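You operate a simulated robot arm through the tools that you are given. There is no shell and no other tool. Be economical: measure what you need, move in short steps, check, and stop when the job is done.

The job below is to be done with a simulated two-armed robot. You get a single attempt, and the scene is never put back.

JOB
Turn the green dial to 5. Take the grey elbow and put it on the top of the side stand. Pick up the tall white fitting with two yellow bands with one hand, pass it to the other hand and put it on the top of the small blue bench. Open the yellow drawer of the arm rack, put the coiled black strap on the top of the grey check bench away inside, then shut the drawer. Put the folded grey cloth on the top of the blue bench with a grey top away on the top of the grey ring bench. Open the right door of the blue check bench. Any order will do. Set down upright: tall white fitting with two yellow bands.

It is judged by the outcome, as a careful person would: the job done as asked, and still so three seconds after it is handed in. It fails if anything else is knocked over, pushed out of place, dropped, spilled or broken. Flat cloth is picked up by pressing the open fingertips on it (5 to 10 N) and closing them slowly along it; thin cloth reads only 2 to 8 mm in the jaws.

ROBOT AND FRAMES
Two 7-joint arms with two-finger parallel grippers on one trunk, on a base that drives. Base frame: it is fixed to the floor where the robot stands at the start and does not move with it; the origin is under the middle of the robot, x ahead of it, y to its left, z up. Readings come in cm, rad, newtons and seconds.
The left shoulder is at the start at [6, 14.7, 54.3], the right one opposite. With the tool pointing down near the work surface each hand reaches from about 10 to 64 cm from the robot's upright axis, wherever it stands, measured 20 degrees to its own side. Places, roughly: coiled black strap (7x9x3 cm) [-150, 200, 80]; drawer [300, 30, 60]; folded grey cloth (12x8x3 cm) [300, 140, 80]; green dial [70, 0, 90]; grey elbow (8x8x5 cm) [-120, 150, 80]; right door of the blue check bench [-170, 110, 40]; tall white fitting with two yellow (7x8x11 cm) [-120, 160, 80]; top of the grey ring bench [-350, 20, 80]; top of the side stand [300, -60, 80]; top of the small blue bench [-350, 160, 80]; yellow drawer of the arm rack [290, 30, 70]. Payload 3.43 kg a hand.
Tool frame (each hand has its own): the origin (TCP) lies between the finger pads and is the grasp point; the fingertips stand 3 cm ahead of it; z points along the fingers, y is the line along which they close. Largest opening 9.4 cm; finger width 2.8, thickness 1; the body of the gripper, 5 by 9.6 cm, starts 5.5 cm behind the TCP.
Orientation is told as [roll, pitch, yaw] about the base's x, y, z axes, in that order, counted from this pose: with the fingers straight down and closing along the base's y, the tool's x points along the base's -x, its y along +y and its z along -z.

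CONTROLS
- The arms move only by the tool apply_moves. It takes "left_moves", "right_moves" or both (then of equal length, played together; a hand with none holds still); each is a list that holds one entry, the list of rows, each a list of 7 numbers: the turn, a rotation vector about the tool's x, y, z in units of 45 degrees (1.0 is 45 degrees), then the shift along the tool's x, y, z in units of 150 mm (1.0 is 150 mm), then the closure, from 0 (fully open) to 1 (shut). In form: [[[rx, ry, rz, x, y, z, hand], ...]]. A call has 1 to 10 rows; each row is the pose to reach, as a shift and turn from the pose commanded when the call began, along the tool's axes at that moment. A call with a number of a shift or a turn outside -1 to 1 is refused whole. Rows are played at 5 a second. More than 5 cm and 0.15 rad between two rows, or a gripper value outside its range, and nothing of the call is played. Where a pose cannot be reached the arm comes as near as it can. A force on the tool above 40 N (or 10 N above the force at the start of the call, whichever is more), or a blocked arm, ends the call early, and 0.2 s more pass. The fingers move at their own pace (about 7.2 cm/s each) and stop on an object; they squeeze with about 39 N. The grip force told is the motor's: it shows also when the fingers shut on nothing. Time passes only in rows, and 0.2 s behind the last, so rows that repeat a pose let the fingers close. It gives the time, the measured TCP pose, the force on the tool (base axes), the opening and the grip force at its end, in the units of the frame above (readings bear some noise), with the torque about the TCP (base axes, N m) and any sound that the robot's microphone picked up, and new pictures: "pictures" is both (left out), scene, wrist or none (wrist: the cameras of the hands that moved).
- Cameras (640 x 400 px; columns grow to the right, rows downward): "scene" is now at [6.19, 0.41, 118.61]; the picture's right is [0.05, -1.00, 0.00], its down [-0.49, -0.02, -0.87] and it looks along [0.87, 0.04, -0.50] (base axes); focal length 257 px, centre (320, 200). "left" rides on the left gripper at [7.6, -1.4, -10.3] in its tool frame; the picture's right is [0.18, 0.98, 0.00], its down [-0.75, 0.14, -0.64] and it looks along [-0.63, 0.12, 0.77] (tool axes); focal length 243 px, centre (320, 200). "right" rides on the right gripper at [7.6, 1.4, -10.3] in its tool frame; the picture's right is [-0.18, 0.98, 0.00], its down [-0.75, -0.14, -0.64] and it looks along [-0.63, -0.12, 0.77] (tool axes); focal length 243 px, centre (320, 200). There is no depth. A picture from a camera that has moved, and an enlarged one, comes with that camera's place and axes in the base frame and with its lens.
- raise_lower(by): slides the trunk up (or, below 0, down) by that many cm; the arms and the scene camera ride with it, the base frame stays. It gives what a move gives, with no picture.
- roll_base(legs): drives the robot by 1 to 6 legs, each [ahead, left, turn to the left] in cm, cm and rad, along the robot's own axes; the way and the turn of a leg run together, so that a leg with both is an arc; at most 150 cm and 3.142 rad a leg. The arms and the cameras ride along, it lands a little off, and it stops where it bumps. It gives what a move gives, and a new picture of the scene camera.
- turn_head(pan, tilt): turns the head with the scene camera to pan (to the left, within 1.501 rad either way) and tilt (down, from -0.506 to 1.204), counted from straight ahead of the robot. It gives what a move gives, and a new picture of the scene camera.
- zoom(camera, box): a new picture of the part [left, top, right, bottom] of that camera's present view, enlarged. It takes no simulated time.
- sign_off(): hands the job in; it is judged then, once.

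Go step by step. Nothing tells you exact positions but the pictures and the camera data: compare them with the known pose of the tool, close in by small moves and look again before you grip or let go. The budget is 196 turns and 260 pictures, counting those below and the enlarged ones. Unless the task says otherwise, let go and move clear before handing in.

The tools are called after "Emit:" as a command line: name --argument value ..., lists and objects as JSON in quotes. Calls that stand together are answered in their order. apply_moves: Moves the arms, as the interface text tells. Its arguments: {"type":"object","properties":{"left_moves":{"type":"array","items":{"type":"array","items":{"type":"array","items":{"type":"number"}}}},"right_moves":{"type":"array","items":{"type":"array","items":{"type":"array","items":{"type":"number"}}}},"pictures":{"type":"string","enum":["both","scene","wrist","none"]}},"required":[]} The other tools are called the same way: raise_lower (by) slides the trunk up or down; roll_base (legs) drives the base; turn_head (pan, tilt) turns the head that bears the scene camera; zoom (camera, box) takes an enlarged picture of a part of a camera's view; sign_off () hands the job in.

At the start:

```text
time_s: 0.0
left_position: [28.67, 12.36, 100.04]
left_orientation: [-0.001, -0.003, 0.001]
left_contact_force: [-0.1, -0.2, 0.2]
left_moment: [0.02, 0.0, -0.01]
left_width: 9.39
left_gripper_force: 0.0
right_position: [29.55, -9.66, 100.04]
right_orientation: [0.0, -0.004, 0.002]
right_contact_force: [-0.1, 0.4, -0.5]
right_moment: [0.01, 0.0, 0.0]
right_width: 9.41
right_gripper_force: 0.0
trunk travel left (down, up): [-25.0, 0.0]
robot x, y, heading: [-0.15, -0.13, -0.002]
head pan, tilt: [0.045, 0.518]
```

scene: 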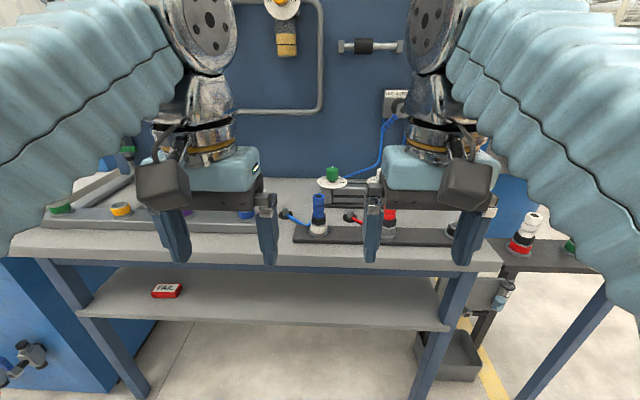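
right: 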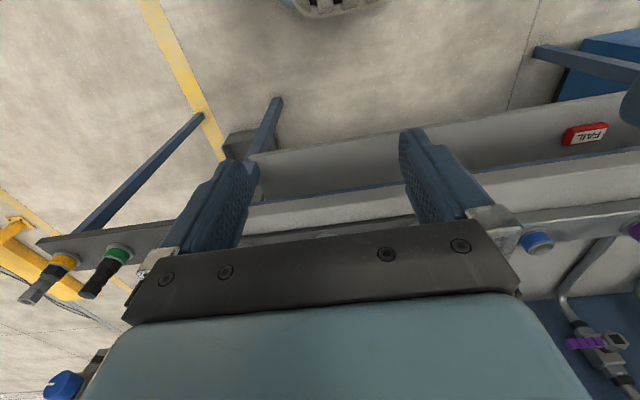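
left: 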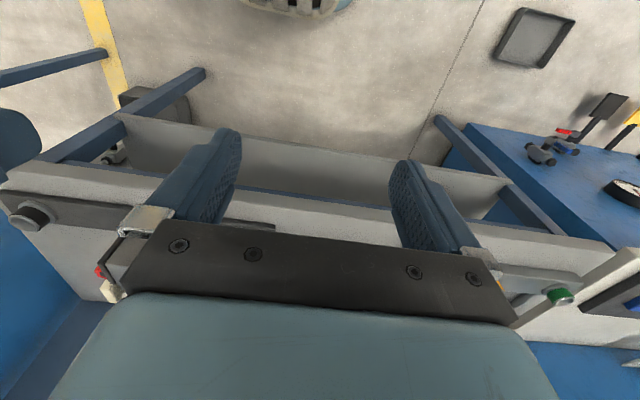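

I see a bench ahead with a green dial around pixel (332,178). I'll enlarge it to read its scale.

Emit:
zoom --camera "scene" --box '[280, 150, 380, 212]'

Emit:
turn_head --pan 1.2 --tilt 0.3

Emit:
turn_head --pan -1.2 --tilt 0.3

```text
6.40 times, centred on (330, 181) of scene
camera zoom: at [6.19, 0.41, 118.61], right [0.05, -1.0, 0.0], down [-0.49, -0.02, -0.87], along [0.87, 0.04, -0.5], focal length 1648 px, centre (256, 322)
```

zoom: 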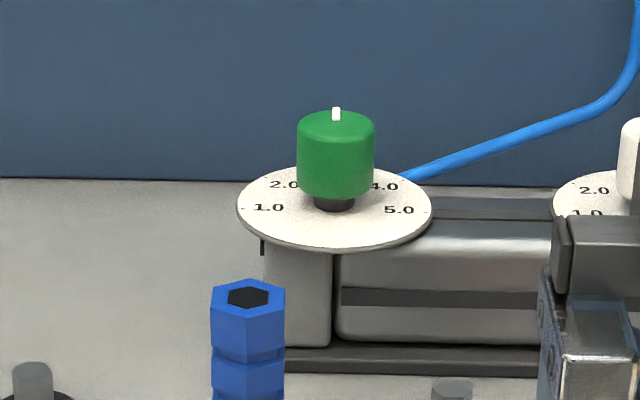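

```text
time_s: 1.4
left_position: [28.69, 12.3, 99.97]
left_orientation: [0.001, -0.004, 0.001]
left_contact_force: [0.6, 0.4, -0.3]
left_moment: [0.0, 0.06, 0.0]
left_width: 9.39
left_gripper_force: 0.1
right_position: [29.54, -9.76, 100.01]
right_orientation: [0.001, -0.003, 0.002]
right_contact_force: [-0.2, -0.8, -0.7]
right_moment: [-0.03, -0.03, 0.03]
right_width: 9.42
right_gripper_force: 0.0
trunk travel left (down, up): [-25.0, 0.0]
robot x, y, heading: [0.29, 0.15, 0.003]
head pan, tilt: [1.201, 0.3]
camera scene: at [0.52, 8.7, 120.62], right [0.93, -0.36, 0.0], down [-0.11, -0.28, -0.96], along [0.35, 0.89, -0.3], focal length 257 px, centre (320, 200)
```

scene: 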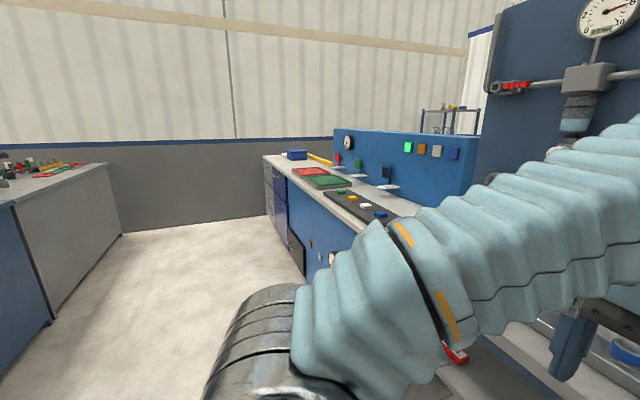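

```text
time_s: 3.6
left_position: [28.63, 12.36, 100.05]
left_orientation: [-0.001, -0.006, 0.0]
left_contact_force: [-0.7, 0.3, 1.4]
left_moment: [0.0, 0.0, 0.02]
left_width: 9.37
left_gripper_force: 0.0
right_position: [29.64, -9.59, 100.02]
right_orientation: [0.001, -0.003, 0.002]
right_contact_force: [0.6, -0.1, -0.1]
right_moment: [0.01, -0.01, 0.02]
right_width: 9.39
right_gripper_force: 0.0
trunk travel left (down, up): [-25.0, 0.0]
robot x, y, heading: [-0.09, -0.16, 0.001]
head pan, tilt: [-1.201, 0.3]
camera scene: at [0.52, -8.7, 120.62], right [-0.93, -0.36, 0.0], down [-0.11, 0.28, -0.96], along [0.35, -0.89, -0.3], focal length 257 px, centre (320, 200)
```

scene: 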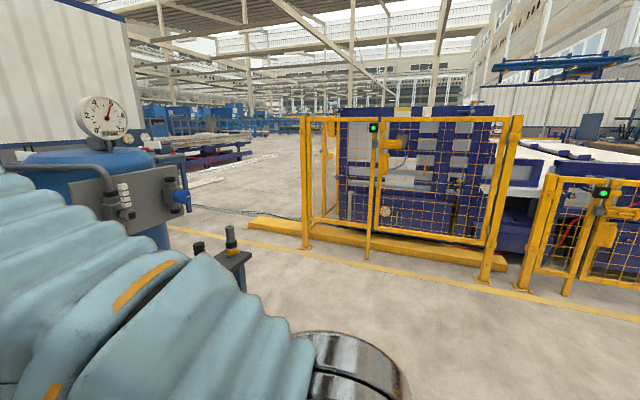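

The green dial stands near [69, 0, 90], knob about 3.4 cm wide, pointer at 3 (far side), with 5 about 90° clockwise seen from above. I'll drive ahead 20 cm so the right hand can reach.

Emit:
turn_head --pan 0 --tilt 0.6

Emit:
roll_base --legs '[[20, 0, 0]]'

```text
time_s: 5.0
left_position: [28.58, 12.47, 100.01]
left_orientation: [-0.003, -0.004, 0.001]
left_contact_force: [-0.2, 0.1, -0.3]
left_moment: [0.02, -0.01, -0.01]
left_width: 9.37
left_gripper_force: 0.0
right_position: [29.63, -9.66, 100.06]
right_orientation: [0.002, -0.003, 0.001]
right_contact_force: [-0.3, -0.3, 0.1]
right_moment: [0.02, 0.02, 0.0]
right_width: 9.39
right_gripper_force: 0.1
trunk travel left (down, up): [-25.0, 0.0]
robot x, y, heading: [-0.03, -0.07, 0.001]
head pan, tilt: [0.0, 0.6]
camera scene: at [5.98, 0.0, 117.87], right [0.0, -1.0, 0.0], down [-0.56, 0.0, -0.83], along [0.83, 0.0, -0.56], focal length 257 px, centre (320, 200)
```

scene: 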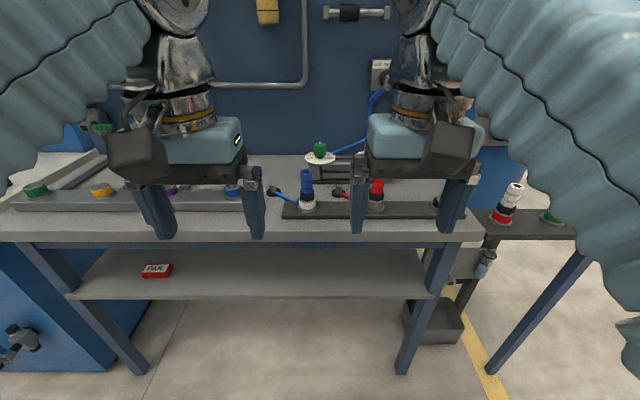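

```text
time_s: 6.6
left_position: [48.59, 12.26, 100.08]
left_orientation: [-0.001, -0.004, -0.003]
left_contact_force: [0.4, 0.0, 0.0]
left_moment: [-0.04, -0.01, -0.03]
left_width: 9.38
left_gripper_force: 0.2
right_position: [49.6, -9.79, 99.95]
right_orientation: [0.0, -0.004, -0.001]
right_contact_force: [-0.2, -0.8, -0.5]
right_moment: [0.03, -0.02, -0.01]
right_width: 9.37
right_gripper_force: 0.1
trunk travel left (down, up): [-25.0, 0.0]
robot x, y, heading: [19.89, -0.25, -0.005]
head pan, tilt: [0.0, 0.6]
camera scene: at [25.89, -0.05, 117.87], right [0.0, -1.0, 0.0], down [-0.56, 0.0, -0.83], along [0.83, 0.0, -0.56], focal length 257 px, centre (320, 200)
```

scene: 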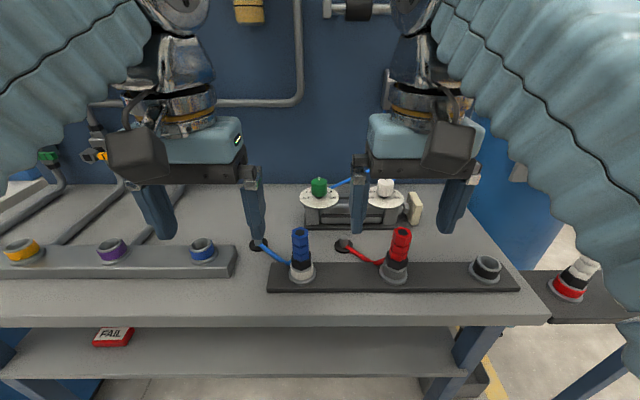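

The robot is closer now; I'll zoom in on the two dials to fix the position well.

Emit:
zoom --camera "scene" --box '[280, 165, 360, 215]'

```text
8.00 times, centred on (320, 190) of scene
camera zoom: at [25.89, -0.05, 117.87], right [0.0, -1.0, 0.0], down [-0.56, 0.0, -0.83], along [0.83, 0.0, -0.56], focal length 2060 px, centre (320, 280)
```

zoom: 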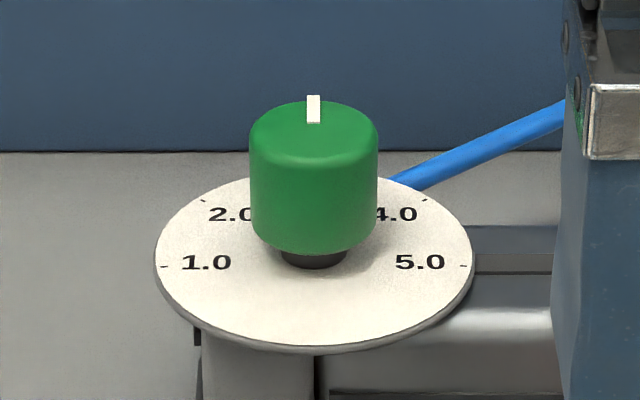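

The scale's 5 tick lies slightly past 90° clockwise. I'll bring the right hand closer above the dial and view it with the wrist camera.

Emit:
apply_moves --right_moves '[[[0, 0, 0, -0.3, 0.16, 0, 0.3], [0, 0, 0, -0.55, 0.32, 0, 0.3], [0, 0, 0, -0.8, 0.48, 0, 0.3], [0, 0, 0, -1.0, 0.65, 0, 0.3], [0, 0, 0, -1.0, 0.65, 0, 0.3]]]' --pictures "both"

```text
refused: row 1 steps farther than a row can; nothing moved
```

The step was a bit long; using smaller rows.

Emit:
apply_moves --right_moves '[[[0, 0, 0, -0.2, 0.13, 0, 0.3], [0, 0, 0, -0.4, 0.26, 0, 0.3], [0, 0, 0, -0.6, 0.39, 0, 0.3], [0, 0, 0, -0.8, 0.52, 0, 0.3], [0, 0, 0, -1.0, 0.65, 0, 0.3], [0, 0, 0, -1.0, 0.65, 0, 0.3]]]' --pictures "both"

```text
time_s: 8.0
left_position: [48.54, 12.28, 100.03]
left_orientation: [-0.001, -0.004, -0.004]
left_contact_force: [0.0, 0.1, -0.3]
left_moment: [0.0, 0.0, 0.02]
left_width: 9.41
left_gripper_force: 0.0
right_position: [63.07, -0.92, 97.03]
right_orientation: [0.004, -0.007, -0.004]
right_contact_force: [-0.2, 0.2, 0.6]
right_moment: [0.01, -0.02, 0.0]
right_width: 6.57
right_gripper_force: 0.1
right hand out of reach, approached as far as the arm can: row 2, 3, 4, 5, 6
trunk travel left (down, up): [-25.0, 0.0]
robot x, y, heading: [20.13, 0.17, -0.005]
head pan, tilt: [0.0, 0.6]
camera scene: at [25.91, -0.07, 117.87], right [0.0, -1.0, 0.0], down [-0.56, 0.0, -0.83], along [0.83, 0.0, -0.56], focal length 257 px, centre (320, 200)
camera right: at [55.47, 0.45, 107.26], right [0.19, 0.98, 0.0], down [0.75, -0.14, 0.65], along [0.64, -0.12, -0.76], focal length 243 px, centre (320, 200)
```

scene: 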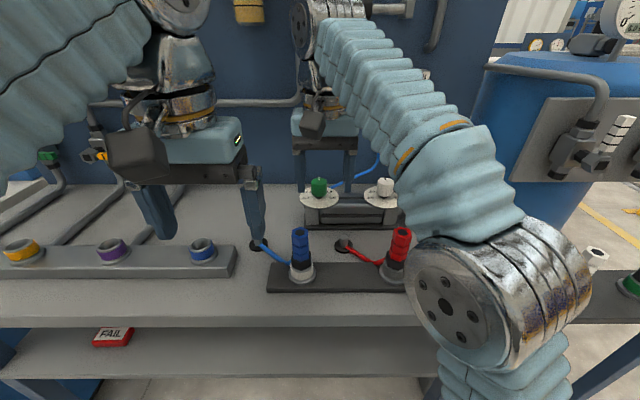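
right: 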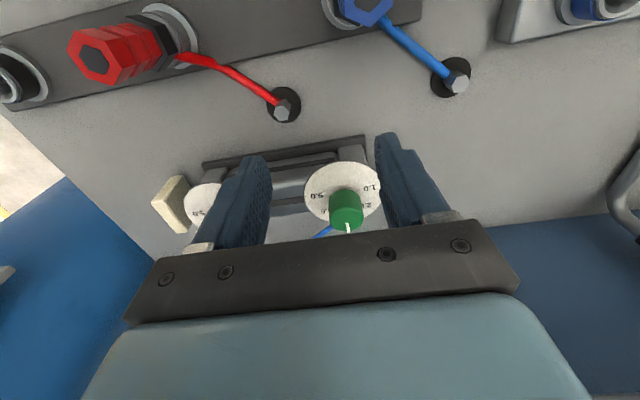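

The hand is at the limit of its reach at this height, and the dial is at about [72, 0, 90]. I'll drive 8 cm closer; the fingertips (z≈94) stay above the knob.

Emit:
roll_base --legs '[[8, 0, 0]]'

Emit:
zoom --camera "right" --box '[220, 130, 460, 280]'

```text
time_s: 9.0
left_position: [56.77, 12.33, 100.06]
left_orientation: [-0.002, -0.003, -0.003]
left_contact_force: [-0.1, 0.5, 0.1]
left_moment: [-0.01, -0.03, 0.02]
left_width: 9.41
left_gripper_force: 0.1
right_position: [71.3, -0.91, 96.97]
right_orientation: [-0.001, -0.004, -0.001]
right_contact_force: [0.4, -0.2, 0.1]
right_moment: [0.01, 0.04, 0.02]
right_width: 6.6
right_gripper_force: 0.1
trunk travel left (down, up): [-25.0, 0.0]
robot x, y, heading: [27.64, 0.21, 0.001]
head pan, tilt: [0.0, 0.6]
camera scene: at [34.0, -0.07, 117.87], right [0.0, -1.0, 0.0], down [-0.56, 0.0, -0.83], along [0.83, 0.0, -0.56], focal length 257 px, centre (320, 200)
```

scene: 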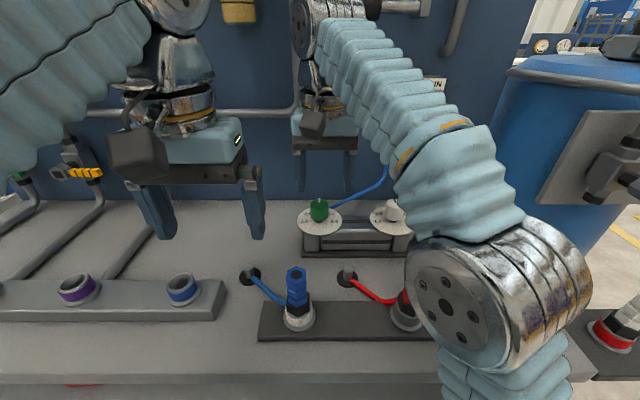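

```text
2.67 times, centred on (340, 205) of right
camera zoom: at [63.54, 0.48, 107.27], right [0.19, 0.98, 0.0], down [0.75, -0.14, 0.65], along [0.64, -0.12, -0.76], focal length 647 px, centre (267, 187)
```

zoom: 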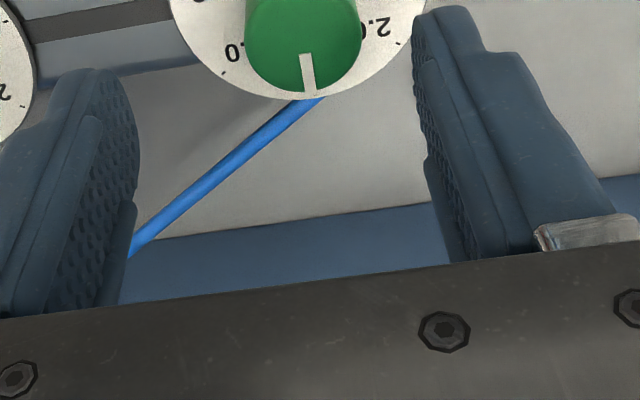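

Knob centre ≈[72.2, -0.1], top z≈90.8. Next I turn the hand 45° counter-clockwise beforehand, so I have about 95° of clockwise travel.

Emit:
apply_moves --right_moves '[[[0, 0, -0.17, 0, 0, 0, 0.3], [0, 0, -0.34, 0, 0, 0, 0.3], [0, 0, -0.51, 0, 0, 0, 0.3], [0, 0, -0.68, 0, 0, 0, 0.3], [0, 0, -0.85, 0, 0, 0, 0.3], [0, 0, -1.0, 0, 0, 0, 0.3], [0, 0, -1.0, 0, 0, 0, 0.3]]]' --pictures "wrist"

```text
time_s: 10.6
left_position: [56.65, 12.21, 99.97]
left_orientation: [-0.001, -0.004, -0.003]
left_contact_force: [-0.1, 0.5, -0.2]
left_moment: [0.02, 0.02, -0.02]
left_width: 9.4
left_gripper_force: 0.1
right_position: [71.15, -0.88, 96.97]
right_orientation: [-0.004, -0.005, 0.787]
right_contact_force: [0.1, -0.1, 0.4]
right_moment: [0.05, 0.02, -0.02]
right_width: 6.56
right_gripper_force: 0.1
trunk travel left (down, up): [-25.0, 0.0]
robot x, y, heading: [28.19, 0.07, -0.005]
head pan, tilt: [0.0, 0.6]
camera right: at [64.78, -5.35, 107.28], right [-0.56, 0.83, 0.0], down [0.63, 0.43, 0.65], along [0.53, 0.36, -0.76], focal length 243 px, centre (320, 200)
```

right: 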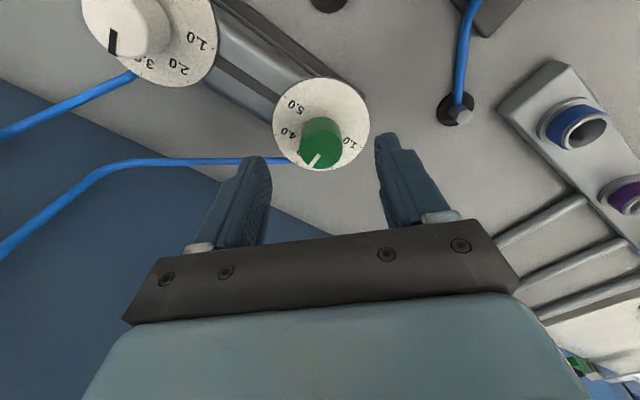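

I'll zoom in for the knob's place relative to the fingers and the tick angles.

Emit:
zoom --camera "right" --box '[240, 70, 400, 170]'

```text
4.00 times, centred on (320, 120) of right
camera zoom: at [64.78, -5.35, 107.28], right [-0.56, 0.83, 0.0], down [0.63, 0.43, 0.65], along [0.53, 0.36, -0.76], focal length 970 px, centre (320, 520)
```

zoom: 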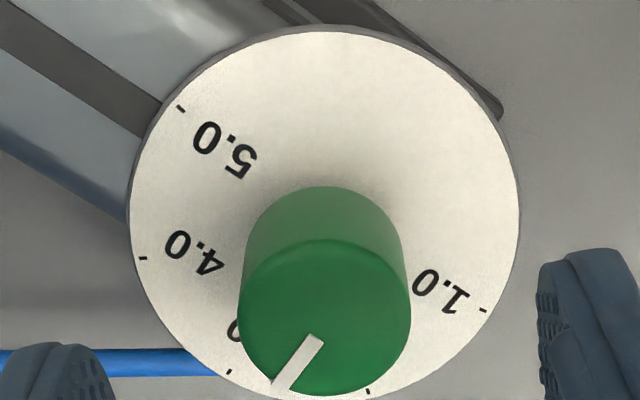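

Ticks are 45° apart, so 5 is 90° clockwise from 3. I centre on the knob, descend and close.

Emit:
apply_moves --right_moves '[[[0, 0, 0, -0.0745, -0.015, 0, 0.3], [0, 0, 0, -0.0745, -0.015, 0.1, 0.3], [0, 0, 0, -0.0745, -0.015, 0.2, 0.3], [0, 0, 0, -0.0745, -0.015, 0.3, 0.3], [0, 0, 0, -0.0745, -0.015, 0.38, 0.3], [0, 0, 0, -0.0745, -0.015, 0.38, 0.3]]]' --pictures "wrist"

```text
time_s: 12.0
left_position: [56.67, 12.38, 99.98]
left_orientation: [-0.001, -0.004, -0.003]
left_contact_force: [-0.3, -0.4, 1.0]
left_moment: [0.01, 0.02, 0.0]
left_width: 9.45
left_gripper_force: 0.1
right_position: [72.18, -0.33, 91.42]
right_orientation: [-0.003, -0.005, 0.784]
right_contact_force: [0.2, -0.3, -0.2]
right_moment: [0.03, -0.01, -0.03]
right_width: 6.57
right_gripper_force: 0.3
right hand out of reach, approached as far as the arm can: row 1
trunk travel left (down, up): [-25.0, 0.0]
robot x, y, heading: [28.06, -0.09, 0.001]
head pan, tilt: [0.0, 0.6]
camera right: at [65.77, -4.7, 101.63], right [-0.56, 0.83, 0.0], down [0.63, 0.43, 0.65], along [0.53, 0.36, -0.76], focal length 243 px, centre (320, 200)
```

right: 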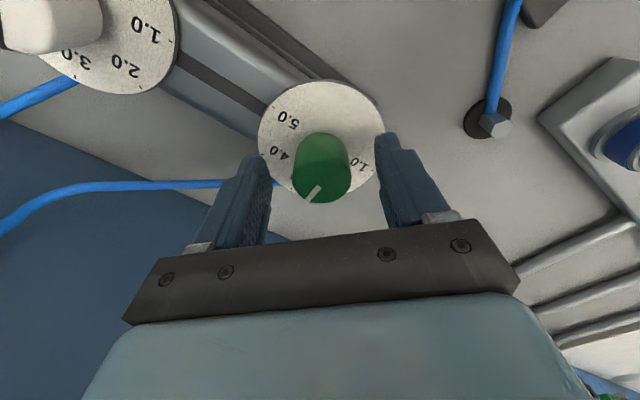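

Fingers straddle the knob. Closing.

Emit:
apply_moves --right_moves '[[[0, 0, 0, 0, 0, 0, 0.6], [0, 0, 0, 0, 0, 0, 0.8], [0, 0, 0, 0, 0, 0, 0.8], [0, 0, 0, 0, 0, 0, 0.8]]]' --pictures "none"

```text
time_s: 13.0
left_position: [56.56, 12.29, 100.04]
left_orientation: [-0.002, -0.005, -0.003]
left_contact_force: [-0.1, -0.4, 0.5]
left_moment: [-0.04, 0.02, -0.01]
left_width: 9.4
left_gripper_force: 0.2
right_position: [72.23, -0.27, 91.41]
right_orientation: [-0.005, -0.003, 0.784]
right_contact_force: [-3.1, 1.6, -2.0]
right_moment: [0.55, 0.62, 0.02]
right_width: 3.35
right_gripper_force: 45.3
trunk travel left (down, up): [-25.0, 0.0]
robot x, y, heading: [27.82, -0.23, -0.002]
head pan, tilt: [0.0, 0.6]
```

Gripped at 3.35 cm. Turning clockwise 45°.

Emit:
apply_moves --right_moves '[[[0, 0, 0.17, 0, 0, 0, 0.8], [0, 0, 0.34, 0, 0, 0, 0.8], [0, 0, 0.51, 0, 0, 0, 0.8], [0, 0, 0.68, 0, 0, 0, 0.8], [0, 0, 0.85, 0, 0, 0, 0.8], [0, 0, 1.0, 0, 0, 0, 0.8], [0, 0, 1.0, 0, 0, 0, 0.8]]]' --pictures "wrist"

Emit:
apply_moves --right_moves '[[[0, 0, 0.17, 0, 0, 0, 0.8], [0, 0, 0.34, 0, 0, 0, 0.8], [0, 0, 0.51, 0, 0, 0, 0.8], [0, 0, 0.68, 0, 0, 0, 0.8], [0, 0, 0.85, 0, 0, 0, 0.8], [0, 0, 1.0, 0, 0, 0, 0.8], [0, 0, 1.0, 0, 0, 0, 0.8]]]' --pictures "wrist"

```text
time_s: 14.6
left_position: [56.58, 12.48, 100.06]
left_orientation: [-0.001, -0.006, -0.004]
left_contact_force: [0.2, 0.1, -0.7]
left_moment: [0.01, -0.02, 0.01]
left_width: 9.4
left_gripper_force: 0.0
right_position: [72.0, 0.05, 91.43]
right_orientation: [0.0, -0.007, -0.002]
right_contact_force: [-10.7, 16.9, 5.6]
right_moment: [0.85, -0.16, 0.0]
right_width: 3.33
right_gripper_force: 45.0
trunk travel left (down, up): [-25.0, 0.0]
robot x, y, heading: [27.86, -0.4, -0.001]
head pan, tilt: [0.0, 0.6]
camera right: at [64.43, 1.33, 101.62], right [0.19, 0.98, 0.0], down [0.75, -0.14, 0.65], along [0.64, -0.12, -0.76], focal length 243 px, centre (320, 200)
```

right: 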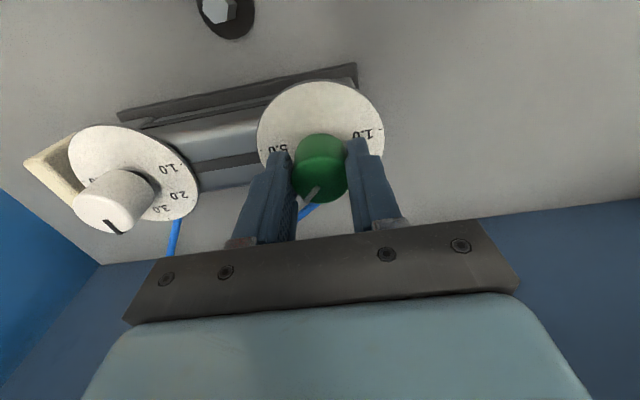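

```text
time_s: 16.4
left_position: [56.73, 12.45, 99.98]
left_orientation: [-0.002, -0.004, -0.001]
left_contact_force: [-0.2, 0.3, -0.5]
left_moment: [0.02, 0.02, 0.02]
left_width: 9.37
left_gripper_force: 0.1
right_position: [72.3, 0.08, 91.5]
right_orientation: [0.008, -0.004, -0.781]
right_contact_force: [1.6, 11.7, 4.9]
right_moment: [0.0, 0.1, 0.0]
right_width: 3.34
right_gripper_force: 45.3
trunk travel left (down, up): [-25.0, 0.0]
robot x, y, heading: [27.83, -0.02, 0.002]
head pan, tilt: [0.0, 0.6]
stopped in row 7 (right hand): the force on the tool passed its limit at 40 N (the readings are from after the stop); the commanded pose is now the measured one
camera right: at [67.7, 6.41, 101.65], right [0.82, 0.57, 0.01], down [0.43, -0.63, 0.64], along [0.37, -0.53, -0.77], focal length 243 px, centre (320, 200)
```

right: 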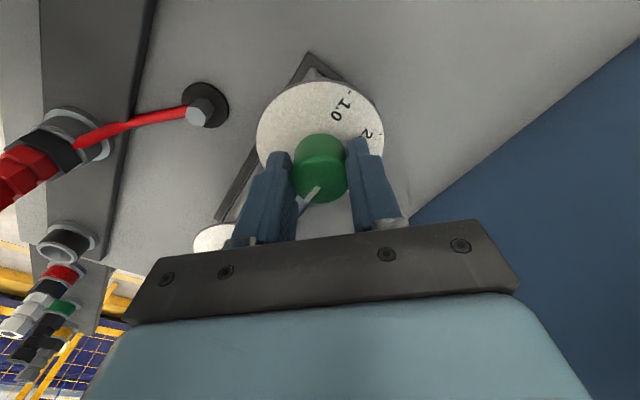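

The dial turned about 90°. I open, lift clear and check the pointer.

Emit:
apply_moves --right_moves '[[[0, 0, 0, 0, 0, 0, 0.3], [0, 0, 0, 0, 0, 0, 0.3], [0, 0, 0, 0, 0, 0, 0.3], [0, 0, 0, 0, 0, -0.15, 0.3], [0, 0, 0, 0, 0, -0.3, 0.3], [0, 0, 0, 0, 0, -0.35, 0.3]]]' --pictures "wrist"

Emit:
zoom --camera "right" --box '[240, 70, 400, 170]'

```text
time_s: 17.8
left_position: [56.66, 12.25, 99.98]
left_orientation: [0.001, -0.004, -0.004]
left_contact_force: [-0.3, -0.9, -0.7]
left_moment: [0.03, -0.01, 0.01]
left_width: 9.38
left_gripper_force: 0.0
right_position: [72.39, -0.13, 95.77]
right_orientation: [-0.008, 0.003, -0.787]
right_contact_force: [0.2, 0.1, 1.4]
right_moment: [-0.04, -0.01, -0.01]
right_width: 6.57
right_gripper_force: 0.1
right hand out of reach, approached as far as the arm can: row 6
trunk travel left (down, up): [-25.0, 0.0]
robot x, y, heading: [27.74, -0.02, -0.002]
head pan, tilt: [0.0, 0.6]
camera right: at [68.1, 6.2, 106.04], right [0.83, 0.56, -0.01], down [0.44, -0.63, 0.64], along [0.36, -0.53, -0.77], focal length 243 px, centre (320, 200)
```

right: 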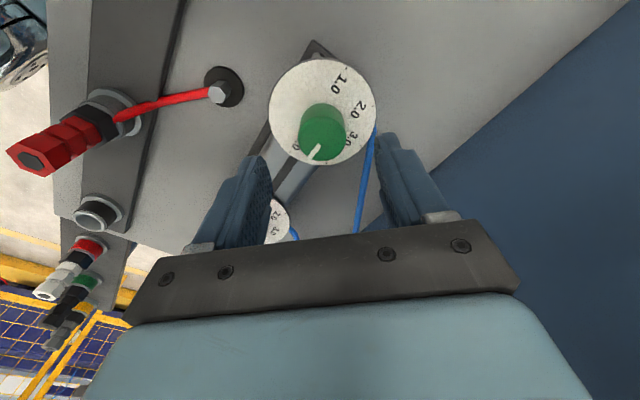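

```text
4.00 times, centred on (320, 120) of right
camera zoom: at [68.1, 6.2, 106.04], right [0.83, 0.56, -0.01], down [0.44, -0.63, 0.64], along [0.36, -0.53, -0.77], focal length 970 px, centre (320, 520)
```

zoom: 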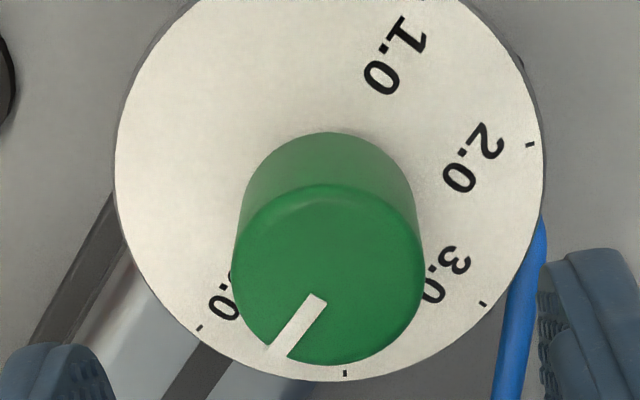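

The pointer is close to 5, maybe a few degrees short. I'll check from the scene camera.

Emit:
zoom --camera "scene" --box '[280, 185, 360, 235]'

```text
8.00 times, centred on (320, 210) of scene
camera zoom: at [34.02, -0.08, 117.87], right [0.0, -1.0, 0.0], down [-0.56, 0.0, -0.83], along [0.83, 0.0, -0.56], focal length 2060 px, centre (320, 120)
```

zoom: 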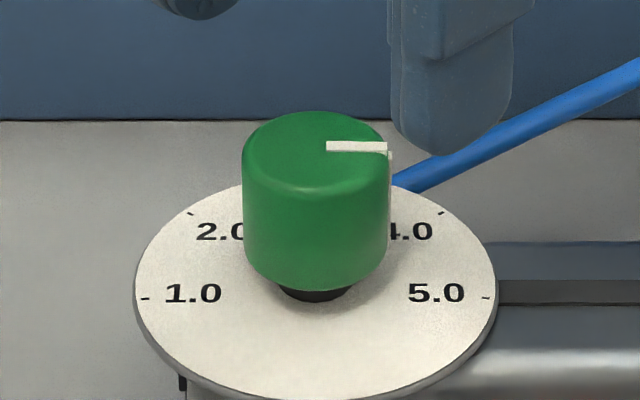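

From the tick geometry the scale is 50° per unit, so 5 is at about 100° and the pointer is at 90°. I'll go down again, grip and turn 10° further.

Emit:
apply_moves --right_moves '[[[0, 0, 0, 0, 0, 0.1, 0.3], [0, 0, 0, 0, 0, 0.2, 0.3], [0, 0, 0, 0, 0, 0.3, 0.3], [0, 0, 0, 0, 0, 0.3, 0.5], [0, 0, 0, 0, 0, 0.3, 0.8], [0, 0, 0, 0, 0, 0.3, 0.8], [0, 0, 0, 0, 0, 0.3, 0.8]]]' --pictures "none"

Emit:
apply_moves --right_moves '[[[0, 0, 0.12, 0, 0, 0, 0.8], [0, 0, 0.225, 0, 0, 0, 0.8], [0, 0, 0.225, 0, 0, 0, 0.8]]]' --pictures "none"

```text
time_s: 19.4
left_position: [56.69, 12.37, 99.99]
left_orientation: [-0.001, -0.002, -0.002]
left_contact_force: [0.3, -0.4, -0.6]
left_moment: [0.01, 0.01, -0.01]
left_width: 9.42
left_gripper_force: 0.1
right_position: [72.3, 0.05, 91.99]
right_orientation: [0.008, -0.003, -0.786]
right_contact_force: [13.9, 9.0, 6.5]
right_moment: [-0.22, -0.59, 0.02]
right_width: 3.36
right_gripper_force: 45.3
trunk travel left (down, up): [-25.0, 0.0]
robot x, y, heading: [27.82, -0.13, -0.004]
head pan, tilt: [0.0, 0.6]
```

```text
time_s: 20.2
left_position: [56.81, 12.34, 99.76]
left_orientation: [-0.002, -0.002, -0.001]
left_contact_force: [-0.5, -0.8, -0.6]
left_moment: [0.0, 0.03, 0.03]
left_width: 9.38
left_gripper_force: 0.0
right_position: [72.3, 0.18, 92.08]
right_orientation: [0.008, -0.002, -0.962]
right_contact_force: [14.5, 16.2, 5.0]
right_moment: [0.29, 0.07, 0.45]
right_width: 3.37
right_gripper_force: 44.7
trunk travel left (down, up): [-25.0, 0.0]
robot x, y, heading: [28.12, -0.01, -0.001]
head pan, tilt: [0.0, 0.6]
```

Now open, and check.

Emit:
apply_moves --right_moves '[[[0, 0, 0, 0, 0, 0, 0.3], [0, 0, 0, 0, 0, 0, 0.3], [0, 0, 0, 0, 0, 0, 0.3], [0, 0, 0, 0, 0, -0.15, 0.3], [0, 0, 0, 0, 0, -0.28, 0.3], [0, 0, 0, 0, 0, -0.28, 0.3]]]' --pictures "none"

Emit:
zoom --camera "scene" --box '[280, 185, 360, 235]'

```text
time_s: 21.6
left_position: [56.73, 12.29, 99.99]
left_orientation: [-0.001, -0.002, -0.005]
left_contact_force: [-0.3, -0.2, -0.2]
left_moment: [0.06, 0.0, -0.03]
left_width: 9.42
left_gripper_force: 0.0
right_position: [72.05, -0.15, 96.37]
right_orientation: [0.007, -0.002, -0.962]
right_contact_force: [-0.3, -0.7, 0.0]
right_moment: [0.0, 0.0, 0.03]
right_width: 6.58
right_gripper_force: 0.0
trunk travel left (down, up): [-25.0, 0.0]
robot x, y, heading: [28.2, -0.02, -0.004]
head pan, tilt: [0.0, 0.6]
```

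```text
8.00 times, centred on (320, 210) of scene
camera zoom: at [34.05, -0.1, 117.87], right [0.0, -1.0, 0.0], down [-0.57, 0.0, -0.82], along [0.82, 0.0, -0.57], focal length 2060 px, centre (320, 120)
```

zoom: 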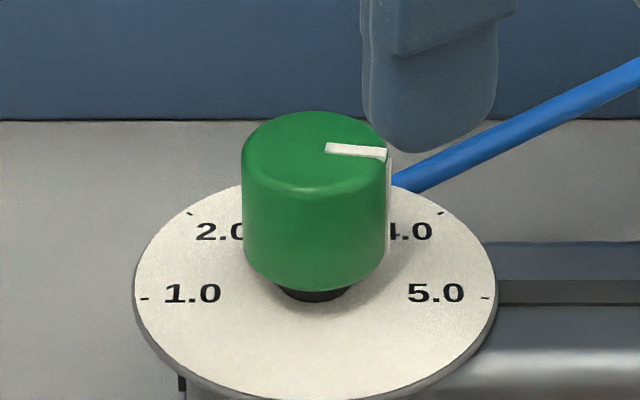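

The pointer now sits at 100°, on the 5 mark. I'll lift and draw the right hand back to a home pose above the fittings, then back off.

Emit:
apply_moves --right_moves '[[[0, 0, -0.1, 0.01, -0.1, -0.08, 0.3], [0, 0, -0.2, 0.02, -0.2, -0.14, 0.3], [0, 0, -0.3, 0.04, -0.3, -0.2, 0.3], [0, 0, -0.4, 0.05, -0.4, -0.24, 0.3], [0, 0, -0.5, 0.06, -0.5, -0.27, 0.3], [0, 0, -0.6, 0.08, -0.6, -0.27, 0.3], [0, 0, -0.7, 0.1, -0.7, -0.27, 0.3], [0, 0, -0.85, 0.12, -0.8, -0.27, 0.3], [0, 0, -1.0, 0.129, -0.885, -0.27, 0.3], [0, 0, -1.0, 0.129, -0.885, -0.27, 0.3]]]' --pictures "scene"

```text
time_s: 23.8
left_position: [56.7, 12.32, 99.97]
left_orientation: [0.0, -0.004, 0.0]
left_contact_force: [0.4, 0.2, 0.7]
left_moment: [-0.04, 0.01, 0.0]
left_width: 9.4
left_gripper_force: 0.2
right_position: [60.17, -6.13, 100.21]
right_orientation: [0.006, -0.006, -0.176]
right_contact_force: [0.2, 0.1, -0.2]
right_moment: [0.02, 0.0, 0.01]
right_width: 6.57
right_gripper_force: 0.1
right hand out of reach, approached as far as the arm can: row 2, 3, 4, 5, 6
trunk travel left (down, up): [-25.0, 0.0]
robot x, y, heading: [27.87, -0.03, -0.001]
head pan, tilt: [0.0, 0.6]
camera scene: at [34.02, -0.07, 117.87], right [0.0, -1.0, 0.0], down [-0.56, 0.0, -0.83], along [0.83, 0.0, -0.56], focal length 257 px, centre (320, 200)
```

scene: 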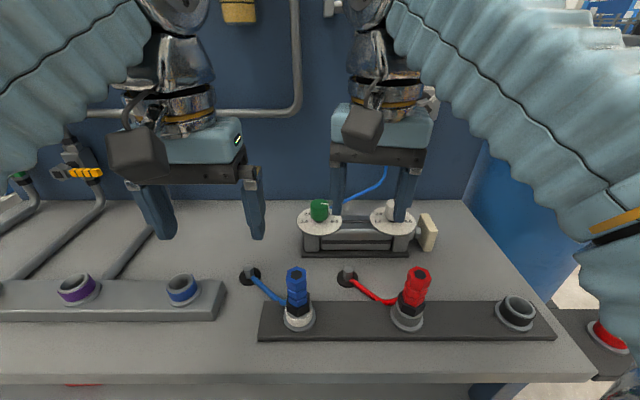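

Dial done. Backing off and turning left to survey the benches behind.

Emit:
roll_base --legs '[[-40, 0, 0], [0, 0, 2.2]]'

Emit:
turn_head --pan 0.8 --tilt 0.35

```text
time_s: 31.5
left_position: [-38.53, 16.7, 100.03]
left_orientation: [-0.001, -0.002, 2.167]
left_contact_force: [0.0, 0.2, -0.1]
left_moment: [0.0, 0.02, 0.0]
left_width: 9.38
left_gripper_force: 0.1
right_position: [-25.38, 29.89, 100.32]
right_orientation: [0.005, -0.007, 1.993]
right_contact_force: [0.5, 1.1, -0.2]
right_moment: [0.02, 0.01, 0.01]
right_width: 6.55
right_gripper_force: 0.1
trunk travel left (down, up): [-25.0, 0.0]
robot x, y, heading: [-12.35, 0.03, 2.167]
head pan, tilt: [0.0, 0.6]
camera scene: at [-15.42, 4.83, 117.87], right [0.83, 0.56, 0.0], down [0.32, -0.47, -0.83], along [-0.46, 0.68, -0.56], focal length 257 px, centre (320, 200)
```

scene: 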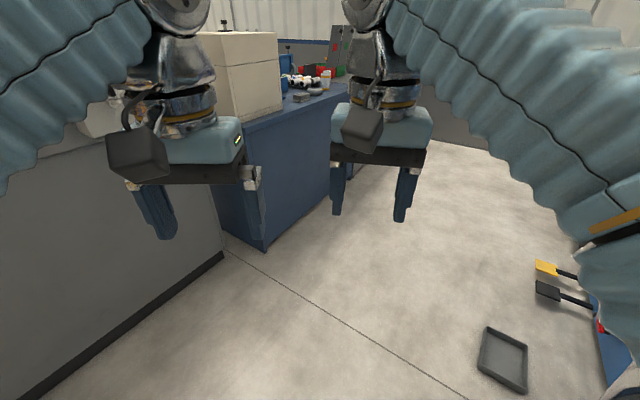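

```text
time_s: 32.6
left_position: [-38.67, 16.77, 99.94]
left_orientation: [-0.001, -0.004, 2.168]
left_contact_force: [0.2, 0.7, 0.3]
left_moment: [0.02, 0.02, -0.02]
left_width: 9.4
left_gripper_force: 0.0
right_position: [-25.4, 30.01, 100.21]
right_orientation: [0.005, -0.008, 1.993]
right_contact_force: [-0.5, -0.1, -0.1]
right_moment: [-0.02, -0.02, -0.01]
right_width: 6.59
right_gripper_force: 0.2
trunk travel left (down, up): [-25.0, 0.0]
robot x, y, heading: [-12.37, -0.22, 2.163]
head pan, tilt: [0.799, 0.351]
camera scene: at [-19.62, -0.86, 120.14], right [0.17, 0.98, 0.0], down [0.34, -0.06, -0.94], along [-0.92, 0.16, -0.34], focal length 257 px, centre (320, 200)
```

scene: 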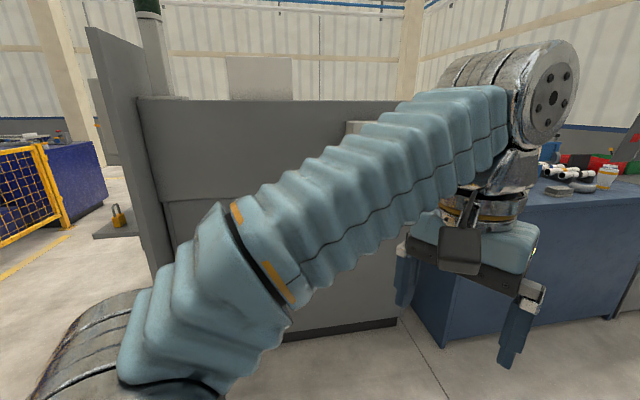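

A blue bench with fittings stands at the back-left (its near corner ≈[-111, 83]). I'll drive to about [-50, 150] and face it.

Emit:
roll_base --legs '[[70, 0, 0], [0, 0, -0.592], [90, 0, 0], [0, 0, 1.571]]'

Emit:
turn_head --pan 0 --tilt 0.6

```text
time_s: 46.2
left_position: [-77.32, 135.01, 100.05]
left_orientation: [0.0, -0.004, 3.138]
left_contact_force: [0.3, 0.3, -0.1]
left_moment: [0.0, -0.02, -0.02]
left_width: 9.38
left_gripper_force: 0.2
right_position: [-80.81, 153.56, 100.21]
right_orientation: [0.006, -0.008, 2.963]
right_contact_force: [-0.7, -0.2, 0.0]
right_moment: [0.02, 0.0, 0.0]
right_width: 6.58
right_gripper_force: 0.0
trunk travel left (down, up): [-25.0, 0.0]
robot x, y, heading: [-48.89, 147.71, 3.145]
head pan, tilt: [0.799, 0.351]
camera scene: at [-52.03, 140.79, 120.15], right [-0.72, 0.7, 0.0], down [0.24, 0.25, -0.94], along [-0.66, -0.67, -0.34], focal length 257 px, centre (320, 200)
```

scene: 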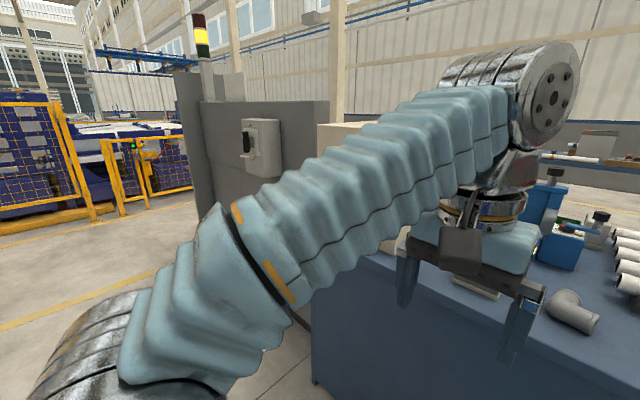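

```text
time_s: 47.4
left_position: [-77.29, 135.15, 99.85]
left_orientation: [0.001, -0.006, 3.137]
left_contact_force: [-0.4, -0.5, -1.2]
left_moment: [-0.04, 0.01, 0.01]
left_width: 9.4
left_gripper_force: 0.1
right_position: [-80.78, 153.65, 100.16]
right_orientation: [0.005, -0.007, 2.962]
right_contact_force: [0.7, 0.1, 0.0]
right_moment: [0.03, 0.0, 0.0]
right_width: 6.61
right_gripper_force: 0.0
trunk travel left (down, up): [-25.0, 0.0]
robot x, y, heading: [-48.57, 147.5, 3.137]
head pan, tilt: [0.0, 0.6]
camera scene: at [-54.36, 147.47, 117.87], right [0.0, 1.0, 0.0], down [0.56, 0.0, -0.83], along [-0.83, 0.0, -0.56], focal length 257 px, centre (320, 200)
```

scene: 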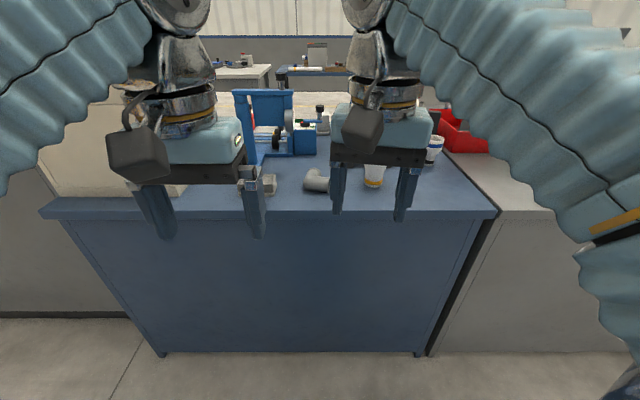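

I see the elbow near pixel (317,180) and a banded white fitting near (375,176). Zooming.

Emit:
zoom --camera "scene" --box '[240, 100, 460, 237]'

```text
2.91 times, centred on (350, 168) of scene
camera zoom: at [-54.36, 147.47, 117.87], right [0.0, 1.0, 0.0], down [0.56, 0.0, -0.83], along [-0.83, 0.0, -0.56], focal length 749 px, centre (233, 292)
```

zoom: 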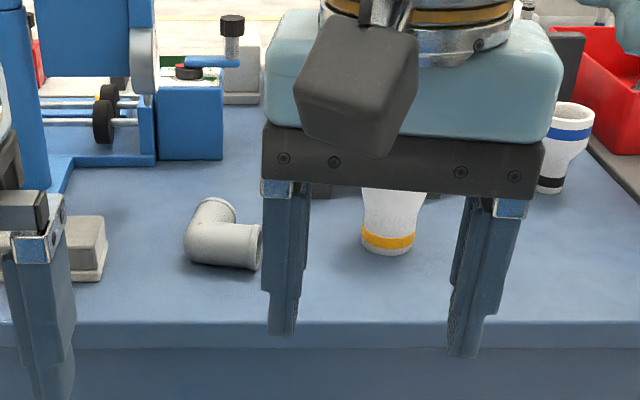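

The fitting stands near [-119, 162] and the elbow near [-116, 147], with the bench edge at x≈-105. I drive 18 cm nearer.

Emit:
roll_base --legs '[[18, 0, 0]]'

Emit:
zoom --camera "right" --box '[0, 0, 640, 400]'

```text
time_s: 48.9
left_position: [-95.49, 135.11, 99.98]
left_orientation: [0.002, -0.004, 3.139]
left_contact_force: [0.0, 0.1, -0.2]
left_moment: [-0.02, 0.0, 0.0]
left_width: 9.38
left_gripper_force: 0.0
right_position: [-98.96, 153.68, 100.29]
right_orientation: [0.005, -0.007, 2.962]
right_contact_force: [0.6, 0.2, 0.2]
right_moment: [0.04, -0.02, 0.02]
right_width: 6.58
right_gripper_force: 0.1
trunk travel left (down, up): [-25.0, 0.0]
robot x, y, heading: [-66.78, 147.67, 3.138]
head pan, tilt: [0.0, 0.6]
camera scene: at [-72.5, 147.53, 117.87], right [0.0, 1.0, 0.0], down [0.56, 0.0, -0.83], along [-0.83, 0.0, -0.56], focal length 257 px, centre (320, 200)
```

scene: 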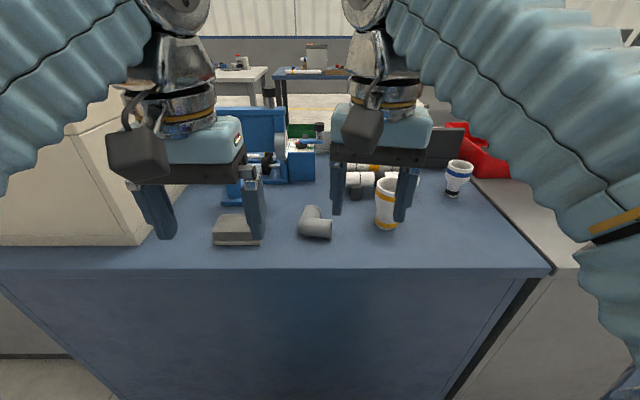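

```text
1.00 times, centred on (320, 200) of right (not enlarged: the box is as wide or as high as the picture)
camera zoom: at [-91.59, 150.9, 110.45], right [-0.36, -0.93, 0.01], down [-0.71, 0.27, 0.65], along [-0.61, 0.23, -0.76], focal length 243 px, centre (320, 200)
```

zoom: 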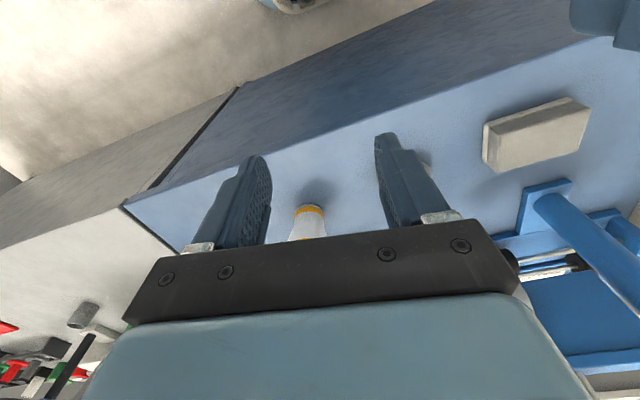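

The fitting's base front is near [-116, 162.6], bench z≈80.5. Zooming in for its shape.

Emit:
zoom --camera "scene" --box '[290, 150, 480, 250]'

```text
3.37 times, centred on (385, 200) of scene
camera zoom: at [-72.5, 147.53, 117.87], right [0.0, 1.0, 0.0], down [0.56, 0.0, -0.83], along [-0.83, 0.0, -0.56], focal length 867 px, centre (101, 200)
```

zoom: 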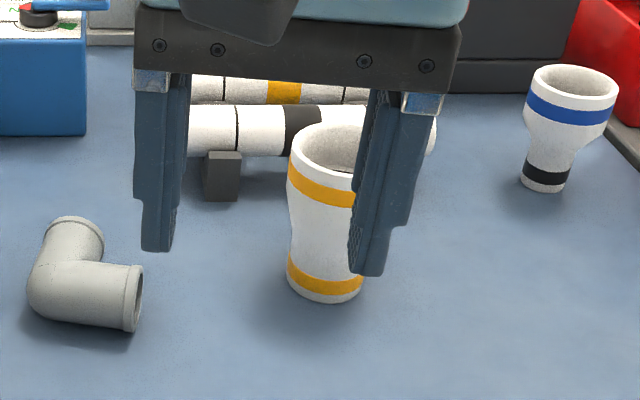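

Plan: the right hand takes the fitting low on its narrow part with a forward-tilted approach, then the left takes it from above at the wide top and places it upright. First I align the right hand and begin to pitch it.

Emit:
apply_moves --right_moves '[[[0, 0, -0.1, -0.026, -0.143, 0, 0.3], [0, 0, -0.225, -0.052, -0.286, 0, 0.3], [0, 0, -0.225, -0.078, -0.43, 0, 0.3], [0, 0, -0.225, -0.104, -0.571, 0, 0.2], [0, 0, -0.225, -0.104, -0.571, 0, 0.2]]]' --pictures "none"

Emit:
apply_moves --right_moves '[[[0, -0.17, 0, 0, 0, 0, 0.2], [0, -0.34, 0, 0, 0, 0, 0.2], [0, -0.51, 0, 0, 0, 0, 0.2], [0, -0.68, 0, 0, 0, 0, 0.2], [0, -0.85, 0, 0, 0, 0, 0.2], [0, -1.0, 0, 0, 0, 0, 0.2], [0, -1.0, 0, 0, 0, 0, 0.2]]]' --pictures "both"

```text
time_s: 50.1
left_position: [-95.52, 135.14, 99.94]
left_orientation: [0.001, -0.004, 3.139]
left_contact_force: [-0.4, -0.9, 0.0]
left_moment: [-0.01, -0.03, 0.01]
left_width: 9.42
left_gripper_force: 0.1
right_position: [-99.05, 162.33, 100.22]
right_orientation: [0.001, -0.008, 3.14]
right_contact_force: [0.1, -0.1, 0.3]
right_moment: [0.01, -0.03, 0.02]
right_width: 7.5
right_gripper_force: 0.1
trunk travel left (down, up): [-25.0, 0.0]
robot x, y, heading: [-67.23, 147.8, 3.138]
head pan, tilt: [0.0, 0.6]
```

```text
time_s: 51.7
left_position: [-95.49, 135.18, 99.99]
left_orientation: [0.0, -0.003, 3.138]
left_contact_force: [-0.8, -1.1, -0.9]
left_moment: [0.0, -0.01, 0.01]
left_width: 9.39
left_gripper_force: 0.0
right_position: [-98.95, 162.42, 100.23]
right_orientation: [0.005, -0.797, 3.137]
right_contact_force: [-0.1, 0.1, -0.1]
right_moment: [0.02, 0.01, -0.01]
right_width: 7.51
right_gripper_force: 0.0
trunk travel left (down, up): [-25.0, 0.0]
robot x, y, heading: [-66.98, 147.65, 3.138]
head pan, tilt: [0.0, 0.6]
camera scene: at [-72.51, 147.53, 117.87], right [0.0, 1.0, 0.0], down [0.56, 0.0, -0.83], along [-0.83, 0.0, -0.56], focal length 257 px, centre (320, 200)
camera right: at [-86.32, 160.87, 101.97], right [-0.13, -0.98, 0.14], down [-0.07, 0.15, 0.99], along [-0.99, 0.12, -0.09], focal length 243 px, centre (320, 200)
```

scene: 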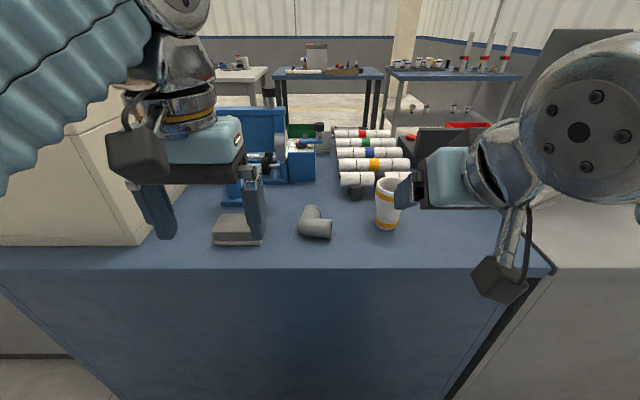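
right: 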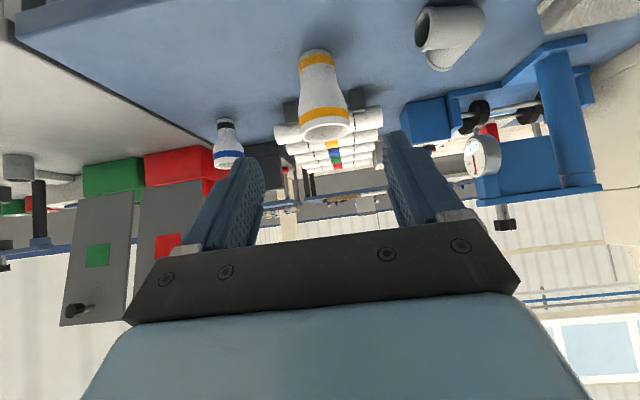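

Pitching works. Pitching 15° more and moving to a pre-grasp place behind the fitting.

Emit:
apply_moves --right_moves '[[[0, -0.111, 0, 0.04, 0, 0.15, 0], [0, -0.222, 0, 0.08, 0, 0.3, 0], [0, -0.318, 0, 0.12, 0, 0.45, 0], [0, -0.318, 0, 0.154, 0, 0.597, 0], [0, -0.318, 0, 0.154, 0, 0.597, 0]]]' --pictures "both"

```text
time_s: 52.9
left_position: [-95.41, 135.19, 100.02]
left_orientation: [0.0, -0.003, 3.14]
left_contact_force: [-0.6, 0.3, -0.7]
left_moment: [-0.02, 0.02, 0.01]
left_width: 9.37
left_gripper_force: 0.0
right_position: [-103.87, 162.44, 92.22]
right_orientation: [0.007, -1.044, 3.134]
right_contact_force: [0.0, 0.3, 0.0]
right_moment: [-0.03, -0.01, 0.03]
right_width: 9.37
right_gripper_force: 0.0
trunk travel left (down, up): [-25.0, 0.0]
robot x, y, heading: [-66.56, 147.69, 3.141]
head pan, tilt: [0.0, 0.6]
camera scene: at [-72.53, 147.53, 117.87], right [0.0, 1.0, 0.0], down [0.57, 0.0, -0.83], along [-0.82, 0.0, -0.57], focal length 257 px, centre (320, 200)
camera right: at [-91.04, 160.86, 90.82], right [-0.09, -0.98, 0.16], down [0.18, 0.14, 0.97], along [-0.98, 0.12, 0.16], focal length 243 px, centre (320, 200)
```

scene: 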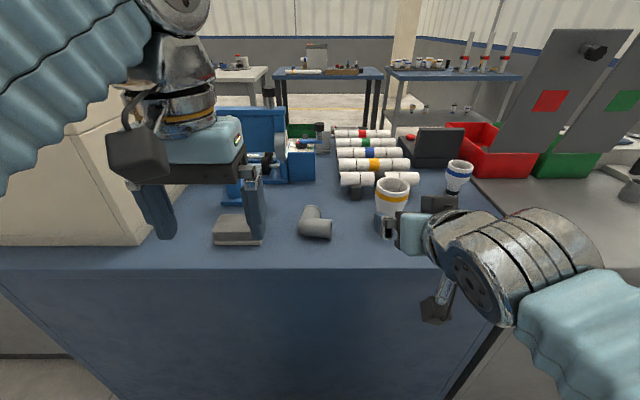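
right: 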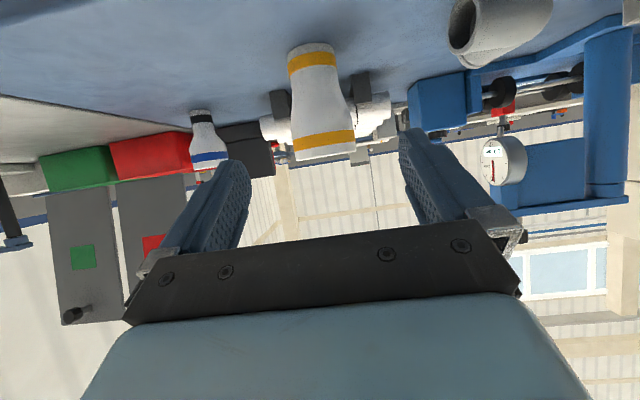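

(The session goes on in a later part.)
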